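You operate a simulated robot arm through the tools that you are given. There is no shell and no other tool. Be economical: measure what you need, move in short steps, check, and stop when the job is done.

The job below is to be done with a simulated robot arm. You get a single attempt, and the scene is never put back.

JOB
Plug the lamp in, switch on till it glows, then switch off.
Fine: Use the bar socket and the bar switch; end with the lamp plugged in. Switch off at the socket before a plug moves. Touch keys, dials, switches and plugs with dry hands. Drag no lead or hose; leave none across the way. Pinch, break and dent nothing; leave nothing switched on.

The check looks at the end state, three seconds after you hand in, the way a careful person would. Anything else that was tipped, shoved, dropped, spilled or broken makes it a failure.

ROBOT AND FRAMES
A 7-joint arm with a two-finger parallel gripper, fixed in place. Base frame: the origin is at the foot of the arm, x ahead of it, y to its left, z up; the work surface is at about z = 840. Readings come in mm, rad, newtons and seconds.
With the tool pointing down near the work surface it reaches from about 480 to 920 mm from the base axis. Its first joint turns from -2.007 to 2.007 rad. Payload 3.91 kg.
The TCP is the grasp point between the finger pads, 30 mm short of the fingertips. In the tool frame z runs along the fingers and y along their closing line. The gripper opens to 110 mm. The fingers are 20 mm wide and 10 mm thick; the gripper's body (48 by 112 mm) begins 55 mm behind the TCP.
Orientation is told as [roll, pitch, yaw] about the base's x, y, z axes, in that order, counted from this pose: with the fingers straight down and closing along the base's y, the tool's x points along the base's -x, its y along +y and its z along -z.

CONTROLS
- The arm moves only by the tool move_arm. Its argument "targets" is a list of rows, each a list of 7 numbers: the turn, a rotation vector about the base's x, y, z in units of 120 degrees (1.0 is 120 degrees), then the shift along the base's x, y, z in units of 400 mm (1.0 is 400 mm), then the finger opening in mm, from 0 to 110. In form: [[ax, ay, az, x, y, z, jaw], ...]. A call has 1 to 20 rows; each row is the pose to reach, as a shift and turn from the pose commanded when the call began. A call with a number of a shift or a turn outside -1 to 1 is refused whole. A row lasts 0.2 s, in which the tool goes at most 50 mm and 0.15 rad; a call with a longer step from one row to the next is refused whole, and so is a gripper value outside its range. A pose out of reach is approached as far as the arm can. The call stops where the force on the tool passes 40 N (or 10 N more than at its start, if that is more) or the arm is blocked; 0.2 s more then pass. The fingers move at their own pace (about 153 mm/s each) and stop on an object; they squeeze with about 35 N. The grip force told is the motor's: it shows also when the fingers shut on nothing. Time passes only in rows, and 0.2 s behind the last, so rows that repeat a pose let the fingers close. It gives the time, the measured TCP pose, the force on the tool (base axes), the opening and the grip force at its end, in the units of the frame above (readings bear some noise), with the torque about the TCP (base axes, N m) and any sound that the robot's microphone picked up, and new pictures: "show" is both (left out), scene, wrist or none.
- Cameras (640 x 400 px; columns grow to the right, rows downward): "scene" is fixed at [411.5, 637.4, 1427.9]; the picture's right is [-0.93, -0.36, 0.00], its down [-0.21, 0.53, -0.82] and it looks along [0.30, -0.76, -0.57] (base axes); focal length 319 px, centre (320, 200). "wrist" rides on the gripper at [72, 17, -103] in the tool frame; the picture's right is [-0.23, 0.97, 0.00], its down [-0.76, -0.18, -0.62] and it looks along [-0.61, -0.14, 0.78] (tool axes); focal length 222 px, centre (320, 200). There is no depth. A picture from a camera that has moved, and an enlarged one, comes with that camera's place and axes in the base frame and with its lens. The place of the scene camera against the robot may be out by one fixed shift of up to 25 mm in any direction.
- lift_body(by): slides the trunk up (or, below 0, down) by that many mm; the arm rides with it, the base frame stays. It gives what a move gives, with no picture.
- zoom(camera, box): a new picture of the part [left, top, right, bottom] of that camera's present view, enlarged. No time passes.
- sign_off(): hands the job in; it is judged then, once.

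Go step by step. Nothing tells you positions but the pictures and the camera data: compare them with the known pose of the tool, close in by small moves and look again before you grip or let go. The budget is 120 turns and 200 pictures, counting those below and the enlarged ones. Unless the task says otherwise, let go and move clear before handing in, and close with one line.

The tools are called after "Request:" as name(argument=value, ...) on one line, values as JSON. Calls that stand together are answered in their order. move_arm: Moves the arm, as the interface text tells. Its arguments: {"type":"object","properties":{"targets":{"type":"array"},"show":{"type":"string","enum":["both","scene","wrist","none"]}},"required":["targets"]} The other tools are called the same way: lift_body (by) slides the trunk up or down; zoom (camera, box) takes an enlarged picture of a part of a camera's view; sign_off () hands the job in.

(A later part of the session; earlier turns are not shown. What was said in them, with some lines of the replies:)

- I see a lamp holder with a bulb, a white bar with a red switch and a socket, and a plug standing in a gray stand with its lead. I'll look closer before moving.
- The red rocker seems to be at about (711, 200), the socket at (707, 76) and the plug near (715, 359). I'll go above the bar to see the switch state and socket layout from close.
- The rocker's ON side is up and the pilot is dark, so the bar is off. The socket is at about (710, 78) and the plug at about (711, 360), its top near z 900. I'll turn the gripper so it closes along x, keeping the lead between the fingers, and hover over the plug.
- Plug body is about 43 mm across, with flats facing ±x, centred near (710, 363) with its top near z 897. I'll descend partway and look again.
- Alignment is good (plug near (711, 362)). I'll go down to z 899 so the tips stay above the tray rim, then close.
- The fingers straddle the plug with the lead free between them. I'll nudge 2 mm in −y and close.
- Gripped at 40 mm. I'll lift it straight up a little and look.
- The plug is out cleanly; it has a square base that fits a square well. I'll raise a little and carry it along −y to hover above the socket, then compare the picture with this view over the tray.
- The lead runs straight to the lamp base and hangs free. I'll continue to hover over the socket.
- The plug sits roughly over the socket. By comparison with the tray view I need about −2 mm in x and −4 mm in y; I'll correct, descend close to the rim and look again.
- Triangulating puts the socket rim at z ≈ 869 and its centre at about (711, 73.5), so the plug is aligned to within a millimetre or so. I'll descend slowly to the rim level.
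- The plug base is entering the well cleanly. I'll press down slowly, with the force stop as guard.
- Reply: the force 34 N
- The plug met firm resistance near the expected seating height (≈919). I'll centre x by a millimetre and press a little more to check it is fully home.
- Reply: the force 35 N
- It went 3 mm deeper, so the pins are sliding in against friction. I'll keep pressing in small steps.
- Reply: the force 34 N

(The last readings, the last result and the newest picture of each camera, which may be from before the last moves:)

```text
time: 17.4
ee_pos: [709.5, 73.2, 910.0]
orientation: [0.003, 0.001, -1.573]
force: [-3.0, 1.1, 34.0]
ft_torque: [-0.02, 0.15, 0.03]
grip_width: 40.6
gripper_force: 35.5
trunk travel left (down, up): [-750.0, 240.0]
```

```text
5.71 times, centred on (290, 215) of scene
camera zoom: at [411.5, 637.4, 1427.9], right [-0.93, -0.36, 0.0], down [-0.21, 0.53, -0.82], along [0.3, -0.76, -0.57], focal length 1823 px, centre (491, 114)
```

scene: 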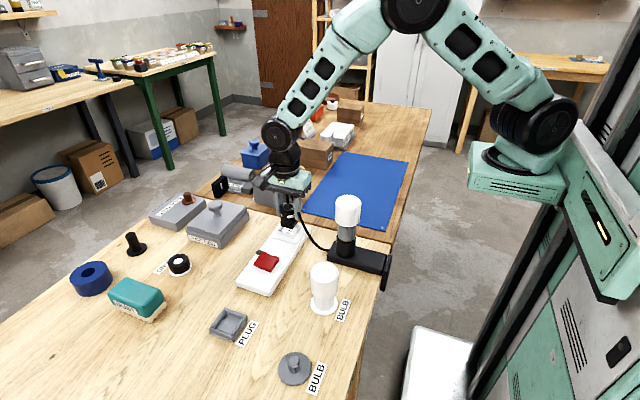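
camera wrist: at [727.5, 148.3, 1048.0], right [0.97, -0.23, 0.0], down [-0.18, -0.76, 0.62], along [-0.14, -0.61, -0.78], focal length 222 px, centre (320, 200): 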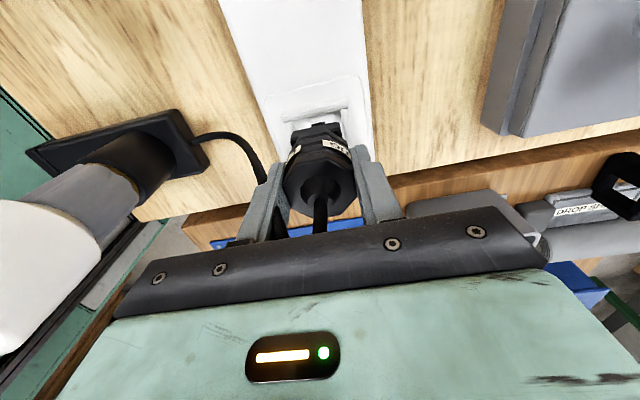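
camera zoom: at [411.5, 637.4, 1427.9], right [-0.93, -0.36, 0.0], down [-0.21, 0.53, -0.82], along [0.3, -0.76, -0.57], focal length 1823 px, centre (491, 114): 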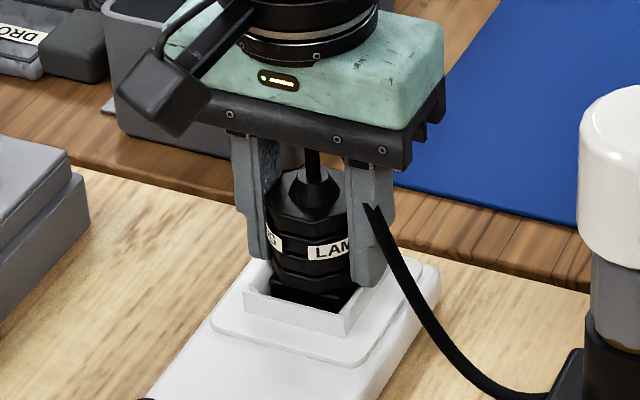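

The scene view shows the fingers slid down the plug rather than the plug moving further, so it is likely already home. I'll relax the push, open and look at how it sits.

Request:
move_arm(targets=[[0, 0, 0, 0, 0, 0.012, 30], [0, 0, 0, 0, 0, 0.012, 44], [0, 0, 0, 0, 0, 0.012, 56], [0, 0, 0, 0, 0, 0.05, 60], [0, 0, 0, 0, 0, 0.12, 60], [0, 0, 0, 0, 0, 0.2, 60], [0, 0, 0, 0, 0, 0.2, 60]])

Request:
zoom(camera="scene", box=[255, 180, 325, 250])

Request:
zoom(camera="wrist", box=[250, 60, 400, 190])

```text
time: 19.0
ee_pos: [710.8, 74.0, 989.1]
orientation: [0.001, 0.0, -1.571]
force: [0.3, -1.1, -0.1]
ft_torque: [0.01, 0.0, 0.01]
grip_width: 59.9
gripper_force: 0.0
trunk travel left (down, up): [-750.0, 240.0]
camera wrist: at [727.7, 146.7, 1092.6], right [0.97, -0.23, 0.0], down [-0.18, -0.76, 0.62], along [-0.14, -0.61, -0.78], focal length 222 px, centre (320, 200)
```

scene: 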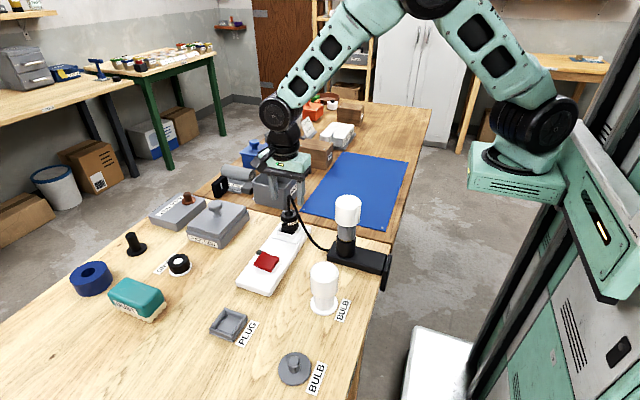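
wrist: 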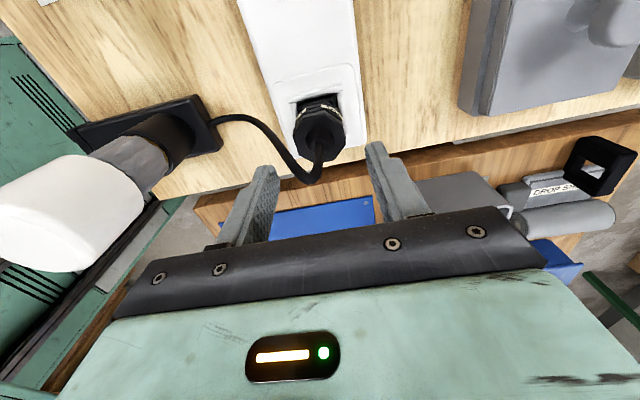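

```text
5.71 times, centred on (290, 215) of scene
camera zoom: at [411.5, 637.4, 1427.9], right [-0.93, -0.36, 0.0], down [-0.21, 0.53, -0.82], along [0.3, -0.76, -0.57], focal length 1823 px, centre (491, 114)
```

zoom: 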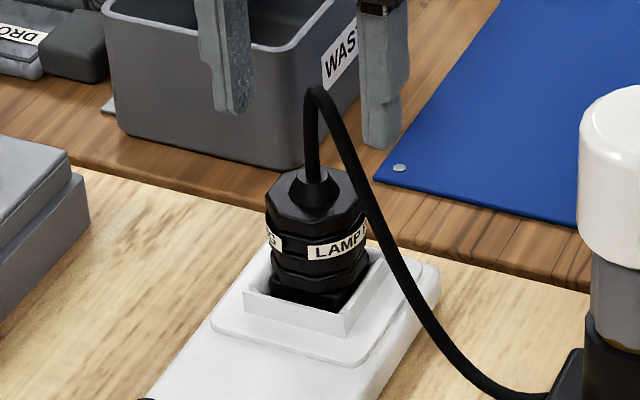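

```text
3.08 times, centred on (325, 125) of wrist
camera zoom: at [727.7, 146.7, 1092.6], right [0.97, -0.23, 0.0], down [-0.18, -0.76, 0.62], along [-0.14, -0.61, -0.78], focal length 684 px, centre (305, 431)
```

zoom: 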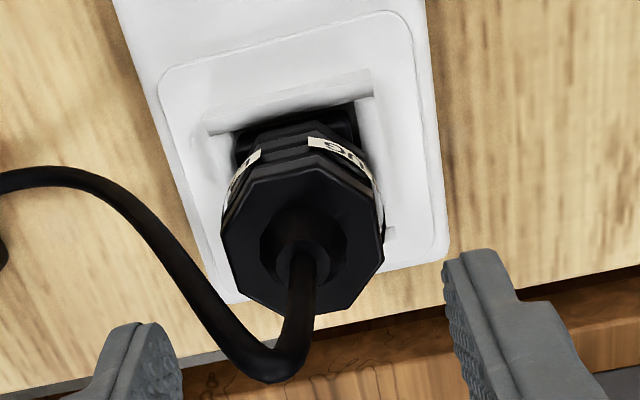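

The plug stands upright in the socket. Next I'll rise clear of the lead, close the fingers and hover over the ON half of the rocker.

Request:
move_arm(targets=[[0, 0, 0, 0, 0, 0.1, 60], [0, 0, 0, 0.01, 0.1, 0.1, 40], [0, 0, 0, 0.02, 0.2, 0.1, 10], [0, 0, 0, 0.033, 0.318, 0.05, 0], [0, 0, 0, 0.033, 0.318, -0.05, 0], [0, 0, 0, 0.033, 0.318, -0.12, 0], [0, 0, 0, 0.033, 0.318, -0.12, 0]])

Request:
zoom(camera="wrist", box=[240, 60, 400, 220])

Request:
zoom(camera="scene", box=[220, 200, 320, 300])

```text
refused: row 4 steps farther than a row can; nothing moved
```

```text
2.50 times, centred on (320, 140) of wrist
camera zoom: at [727.7, 146.7, 1092.6], right [0.97, -0.23, 0.0], down [-0.18, -0.76, 0.62], along [-0.14, -0.61, -0.78], focal length 555 px, centre (320, 350)
```

zoom: 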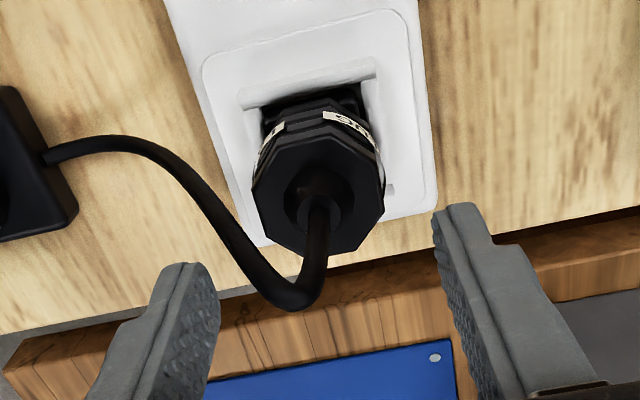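

```text
4.00 times, centred on (270, 250) of scene
camera zoom: at [411.5, 637.4, 1427.9], right [-0.93, -0.36, 0.0], down [-0.21, 0.53, -0.82], along [0.3, -0.76, -0.57], focal length 1276 px, centre (520, 0)
```

zoom: 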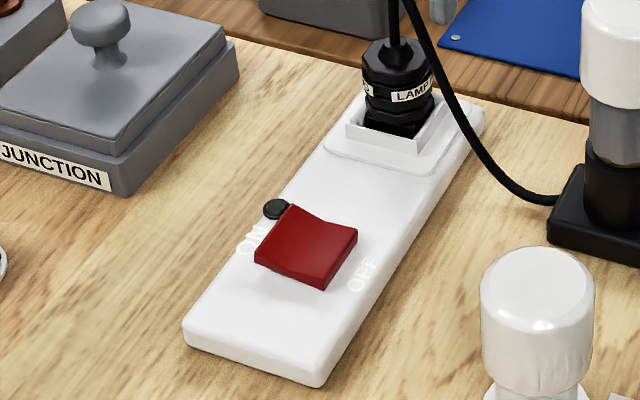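

That call had one step too long; I'll split it.

Request:
move_arm(targets=[[0, 0, 0, 0, 0, 0.1, 60], [0, 0, 0, 0.01, 0.1, 0.1, 40], [0, 0, 0, 0.02, 0.2, 0.1, 10], [0, 0, 0, 0.033, 0.3, 0.07, 0], [0, 0, 0, 0.033, 0.318, -0.03, 0], [0, 0, 0, 0.033, 0.318, -0.11, 0], [0, 0, 0, 0.033, 0.318, -0.11, 0]])

Request:
zoom(camera="wrist", box=[240, 60, 400, 220])

Request:
zoom(camera="scene", box=[220, 200, 320, 300])

```text
time: 20.6
ee_pos: [722.7, 202.1, 946.7]
orientation: [0.001, -0.001, -1.57]
force: [-0.6, 0.0, -0.3]
ft_torque: [-0.01, 0.0, 0.03]
grip_width: 0.3
gripper_force: 35.2
trunk travel left (down, up): [-750.0, 240.0]
camera wrist: at [741.2, 275.2, 1049.5], right [0.97, -0.23, 0.0], down [-0.18, -0.76, 0.62], along [-0.14, -0.61, -0.78], focal length 222 px, centre (320, 200)
```

scene: 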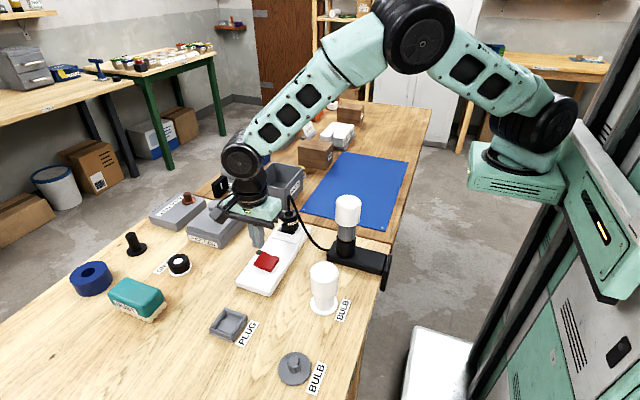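
wrist: 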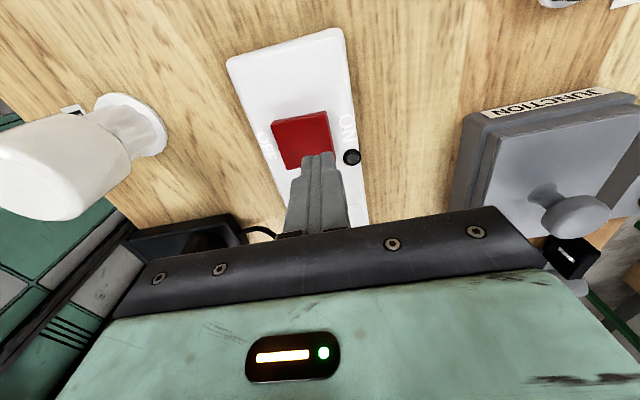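

```text
2.50 times, centred on (320, 140) of wrist
camera zoom: at [741.2, 275.2, 1049.5], right [0.97, -0.23, 0.0], down [-0.18, -0.76, 0.62], along [-0.14, -0.61, -0.78], focal length 555 px, centre (320, 350)
```

zoom: 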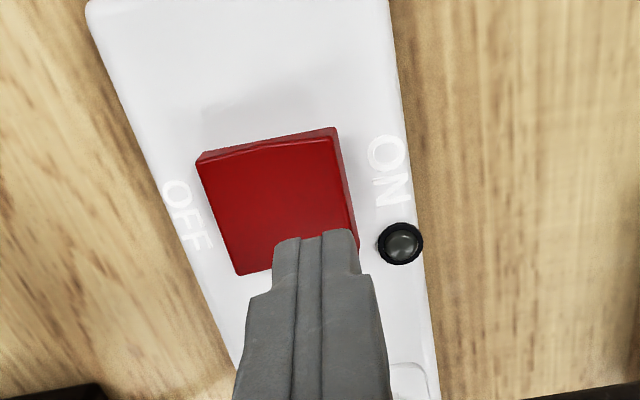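

```text
4.00 times, centred on (270, 250) of scene
camera zoom: at [411.5, 637.4, 1427.9], right [-0.93, -0.36, 0.0], down [-0.21, 0.53, -0.82], along [0.3, -0.76, -0.57], focal length 1276 px, centre (520, 0)
```

zoom: 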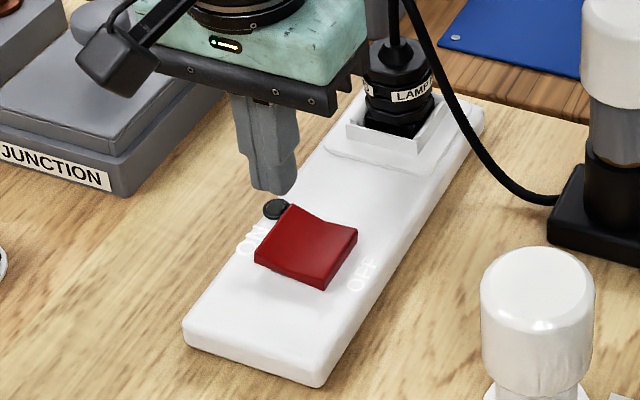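

The fingertips are above the ON half. I'll press down slowly, stopping on force or click.

Request:
move_arm(targets=[[0, 0, 0, 0.003, 0, -0.03, 0], [0, 0, 0, 0.003, 0, -0.06, 0], [0, 0, 0, 0.003, 0, -0.08, 0], [0, 0, 0, 0.003, 0, -0.09, 0], [0, 0, 0, 0.003, 0, -0.097, 0], [0, 0, 0, 0.003, 0, -0.104, 0], [0, 0, 0, 0.003, 0, -0.111, 0]])

Request:
zoom(camera="scene", box=[220, 200, 320, 300])

```text
time: 22.2
ee_pos: [723.9, 202.1, 904.2]
orientation: [0.004, 0.002, -1.571]
force: [-7.0, -3.7, 27.2]
ft_torque: [-0.16, -0.01, -0.03]
grip_width: 0.3
gripper_force: 35.2
trunk travel left (down, up): [-750.0, 240.0]
heard: click
camera wrist: at [741.8, 274.6, 1007.3], right [0.97, -0.23, 0.0], down [-0.18, -0.76, 0.62], along [-0.14, -0.61, -0.78], focal length 222 px, centre (320, 200)
```

scene: 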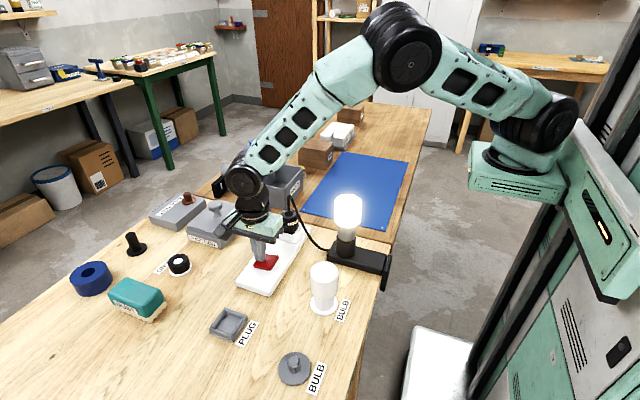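
wrist: 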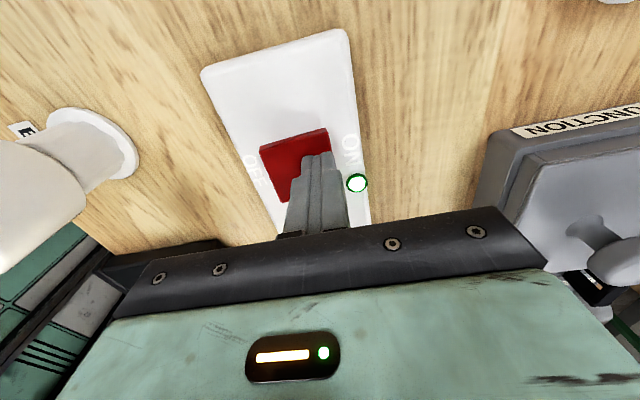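

```text
4.00 times, centred on (270, 250) of scene
camera zoom: at [411.5, 637.4, 1427.9], right [-0.93, -0.36, 0.0], down [-0.21, 0.53, -0.82], along [0.3, -0.76, -0.57], focal length 1276 px, centre (520, 0)
```

zoom: 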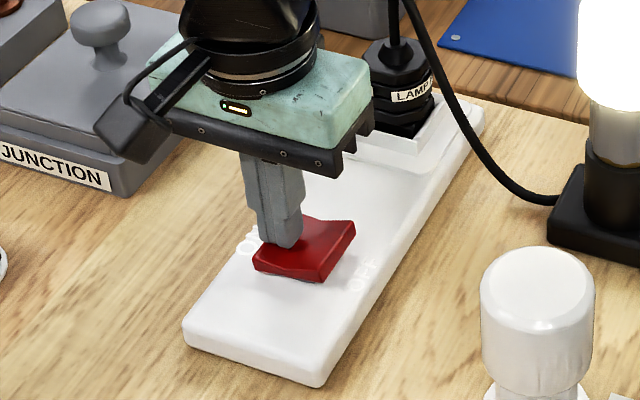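

Click: the lamp glows and the pilot is lit. I'll lift, shift to the OFF half (x ≈ 699) and press it.

Request:
move_arm(targets=[[0, 0, 0, 0, 0, 0.05, 0], [0, 0, 0, 0, 0, 0.1, 0], [0, 0, 0, -0.0625, 0, 0.1, 0], [0, 0, 0, -0.0625, 0, 0.1, 0]])

Request:
zoom(camera="scene", box=[220, 200, 320, 300])

```text
time: 23.2
ee_pos: [700.1, 203.0, 940.8]
orientation: [0.001, 0.0, -1.571]
force: [0.3, 0.2, 0.4]
ft_torque: [-0.01, -0.03, -0.04]
grip_width: 0.1
gripper_force: 35.3
trunk travel left (down, up): [-750.0, 240.0]
camera wrist: at [717.6, 275.1, 1043.1], right [0.97, -0.23, 0.0], down [-0.18, -0.76, 0.62], along [-0.14, -0.61, -0.78], focal length 222 px, centre (320, 200)
```

scene: 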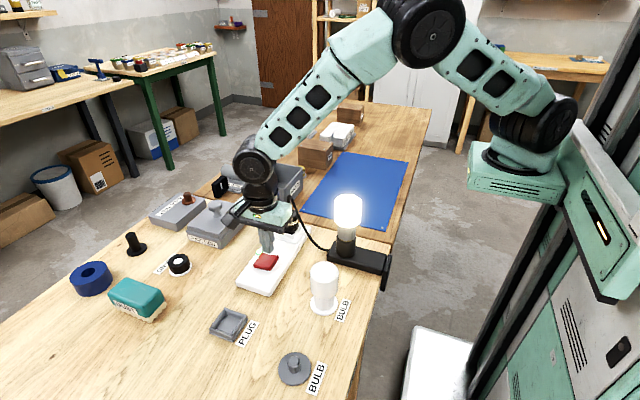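
wrist: 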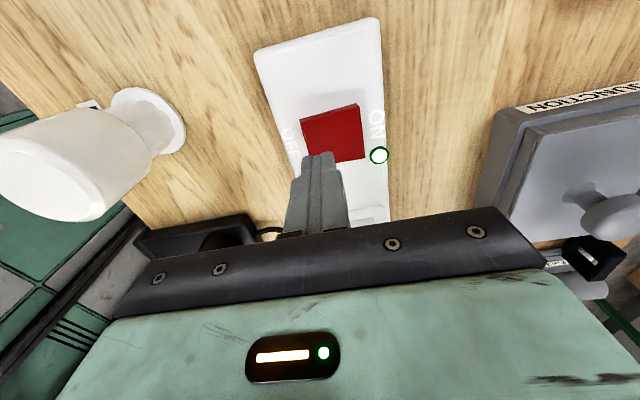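

```text
4.00 times, centred on (270, 250) of scene
camera zoom: at [411.5, 637.4, 1427.9], right [-0.93, -0.36, 0.0], down [-0.21, 0.53, -0.82], along [0.3, -0.76, -0.57], focal length 1276 px, centre (520, 0)
```

zoom: 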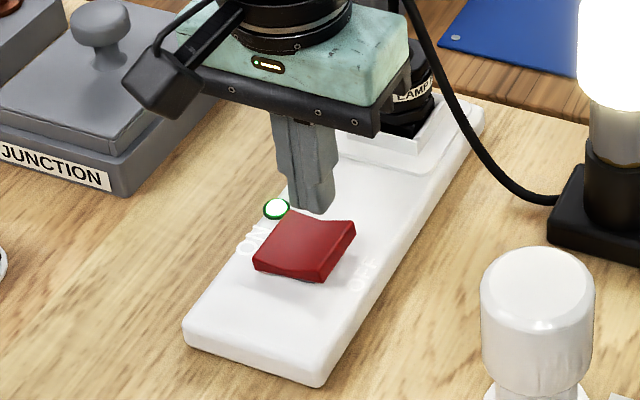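

The lamp stays lit with the finger off the rocker. Pressing OFF now.

Request:
move_arm(targets=[[0, 0, 0, -0.002, 0, -0.04, 0], [0, 0, 0, -0.002, 0, -0.065, 0], [0, 0, 0, -0.002, 0, -0.077, 0], [0, 0, 0, -0.002, 0, -0.085, 0], [0, 0, 0, -0.002, 0, -0.092, 0], [0, 0, 0, -0.002, 0, -0.099, 0]], show="scene")

```text
time: 24.6
ee_pos: [698.5, 202.6, 903.3]
orientation: [0.001, 0.001, -1.572]
force: [-1.2, -1.8, 13.3]
ft_torque: [-0.06, 0.18, 0.03]
grip_width: 0.3
gripper_force: 35.2
trunk travel left (down, up): [-750.0, 240.0]
heard: click
```

scene: 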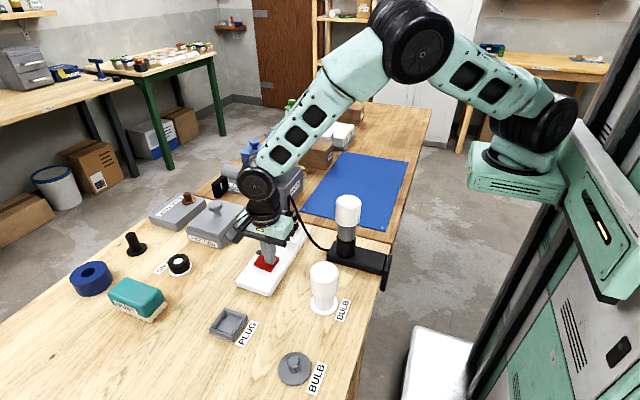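

Click, and the lamp is dark. I'll lift clear and check the final state.

Request:
move_arm(targets=[[0, 0, 0, 0, 0, 0.1, 0], [0, 0, 0, 0, 0, 0.2, 0], [0, 0, 0, 0, 0.06, 0.3, 0], [0, 0, 0, 0, 0.14, 0.38, 0], [0, 0, 0, 0, 0.14, 0.45, 0], [0, 0, 0, 0, 0.14, 0.45, 0]])

Request:
zoom(camera="scene", box=[220, 160, 400, 300])

Request:
zoom(camera="scene", box=[255, 190, 325, 280])

```text
time: 26.0
ee_pos: [696.8, 258.6, 1082.3]
orientation: [0.002, -0.001, -1.571]
force: [-0.3, -0.5, 0.3]
ft_torque: [-0.01, -0.02, 0.03]
grip_width: 0.0
gripper_force: 34.9
trunk travel left (down, up): [-750.0, 240.0]
camera wrist: at [715.3, 330.6, 1184.6], right [0.97, -0.23, 0.0], down [-0.18, -0.76, 0.62], along [-0.14, -0.61, -0.78], focal length 222 px, centre (320, 200)
```

scene: 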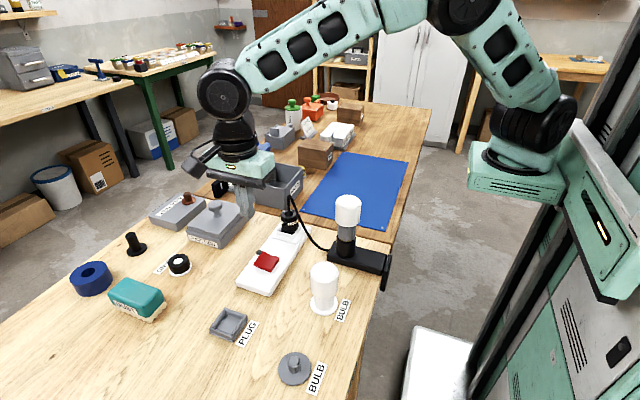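
wrist: 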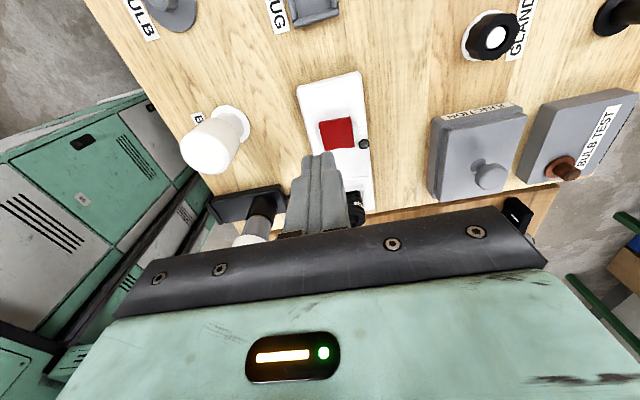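

```text
2.86 times, centred on (310, 230) of scene
camera zoom: at [411.5, 637.4, 1427.9], right [-0.93, -0.36, 0.0], down [-0.21, 0.53, -0.82], along [0.3, -0.76, -0.57], focal length 912 px, centre (349, 114)
```

zoom: 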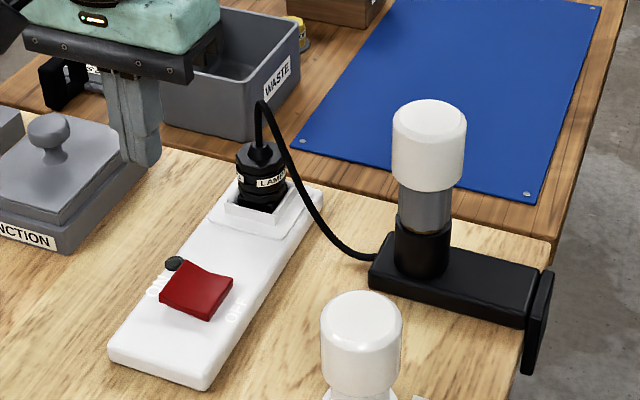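

```text
4.44 times, centred on (290, 235) of scene
camera zoom: at [411.5, 637.4, 1427.9], right [-0.93, -0.36, 0.0], down [-0.21, 0.53, -0.82], along [0.3, -0.76, -0.57], focal length 1418 px, centre (453, 44)
```

zoom: 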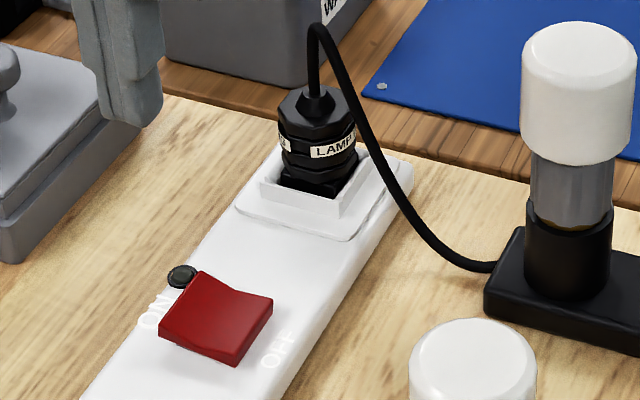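

The plug is seated in the bar socket, the rocker is at OFF with the lamp and pilot dark, and nothing else has moved. I'm handing in.

Request:
sign_off()

```text
The job is handed in.
```

The lamp is plugged into the bar socket; I switched it on until it glowed, then switched it off at the bar switch, and the job is handed in.
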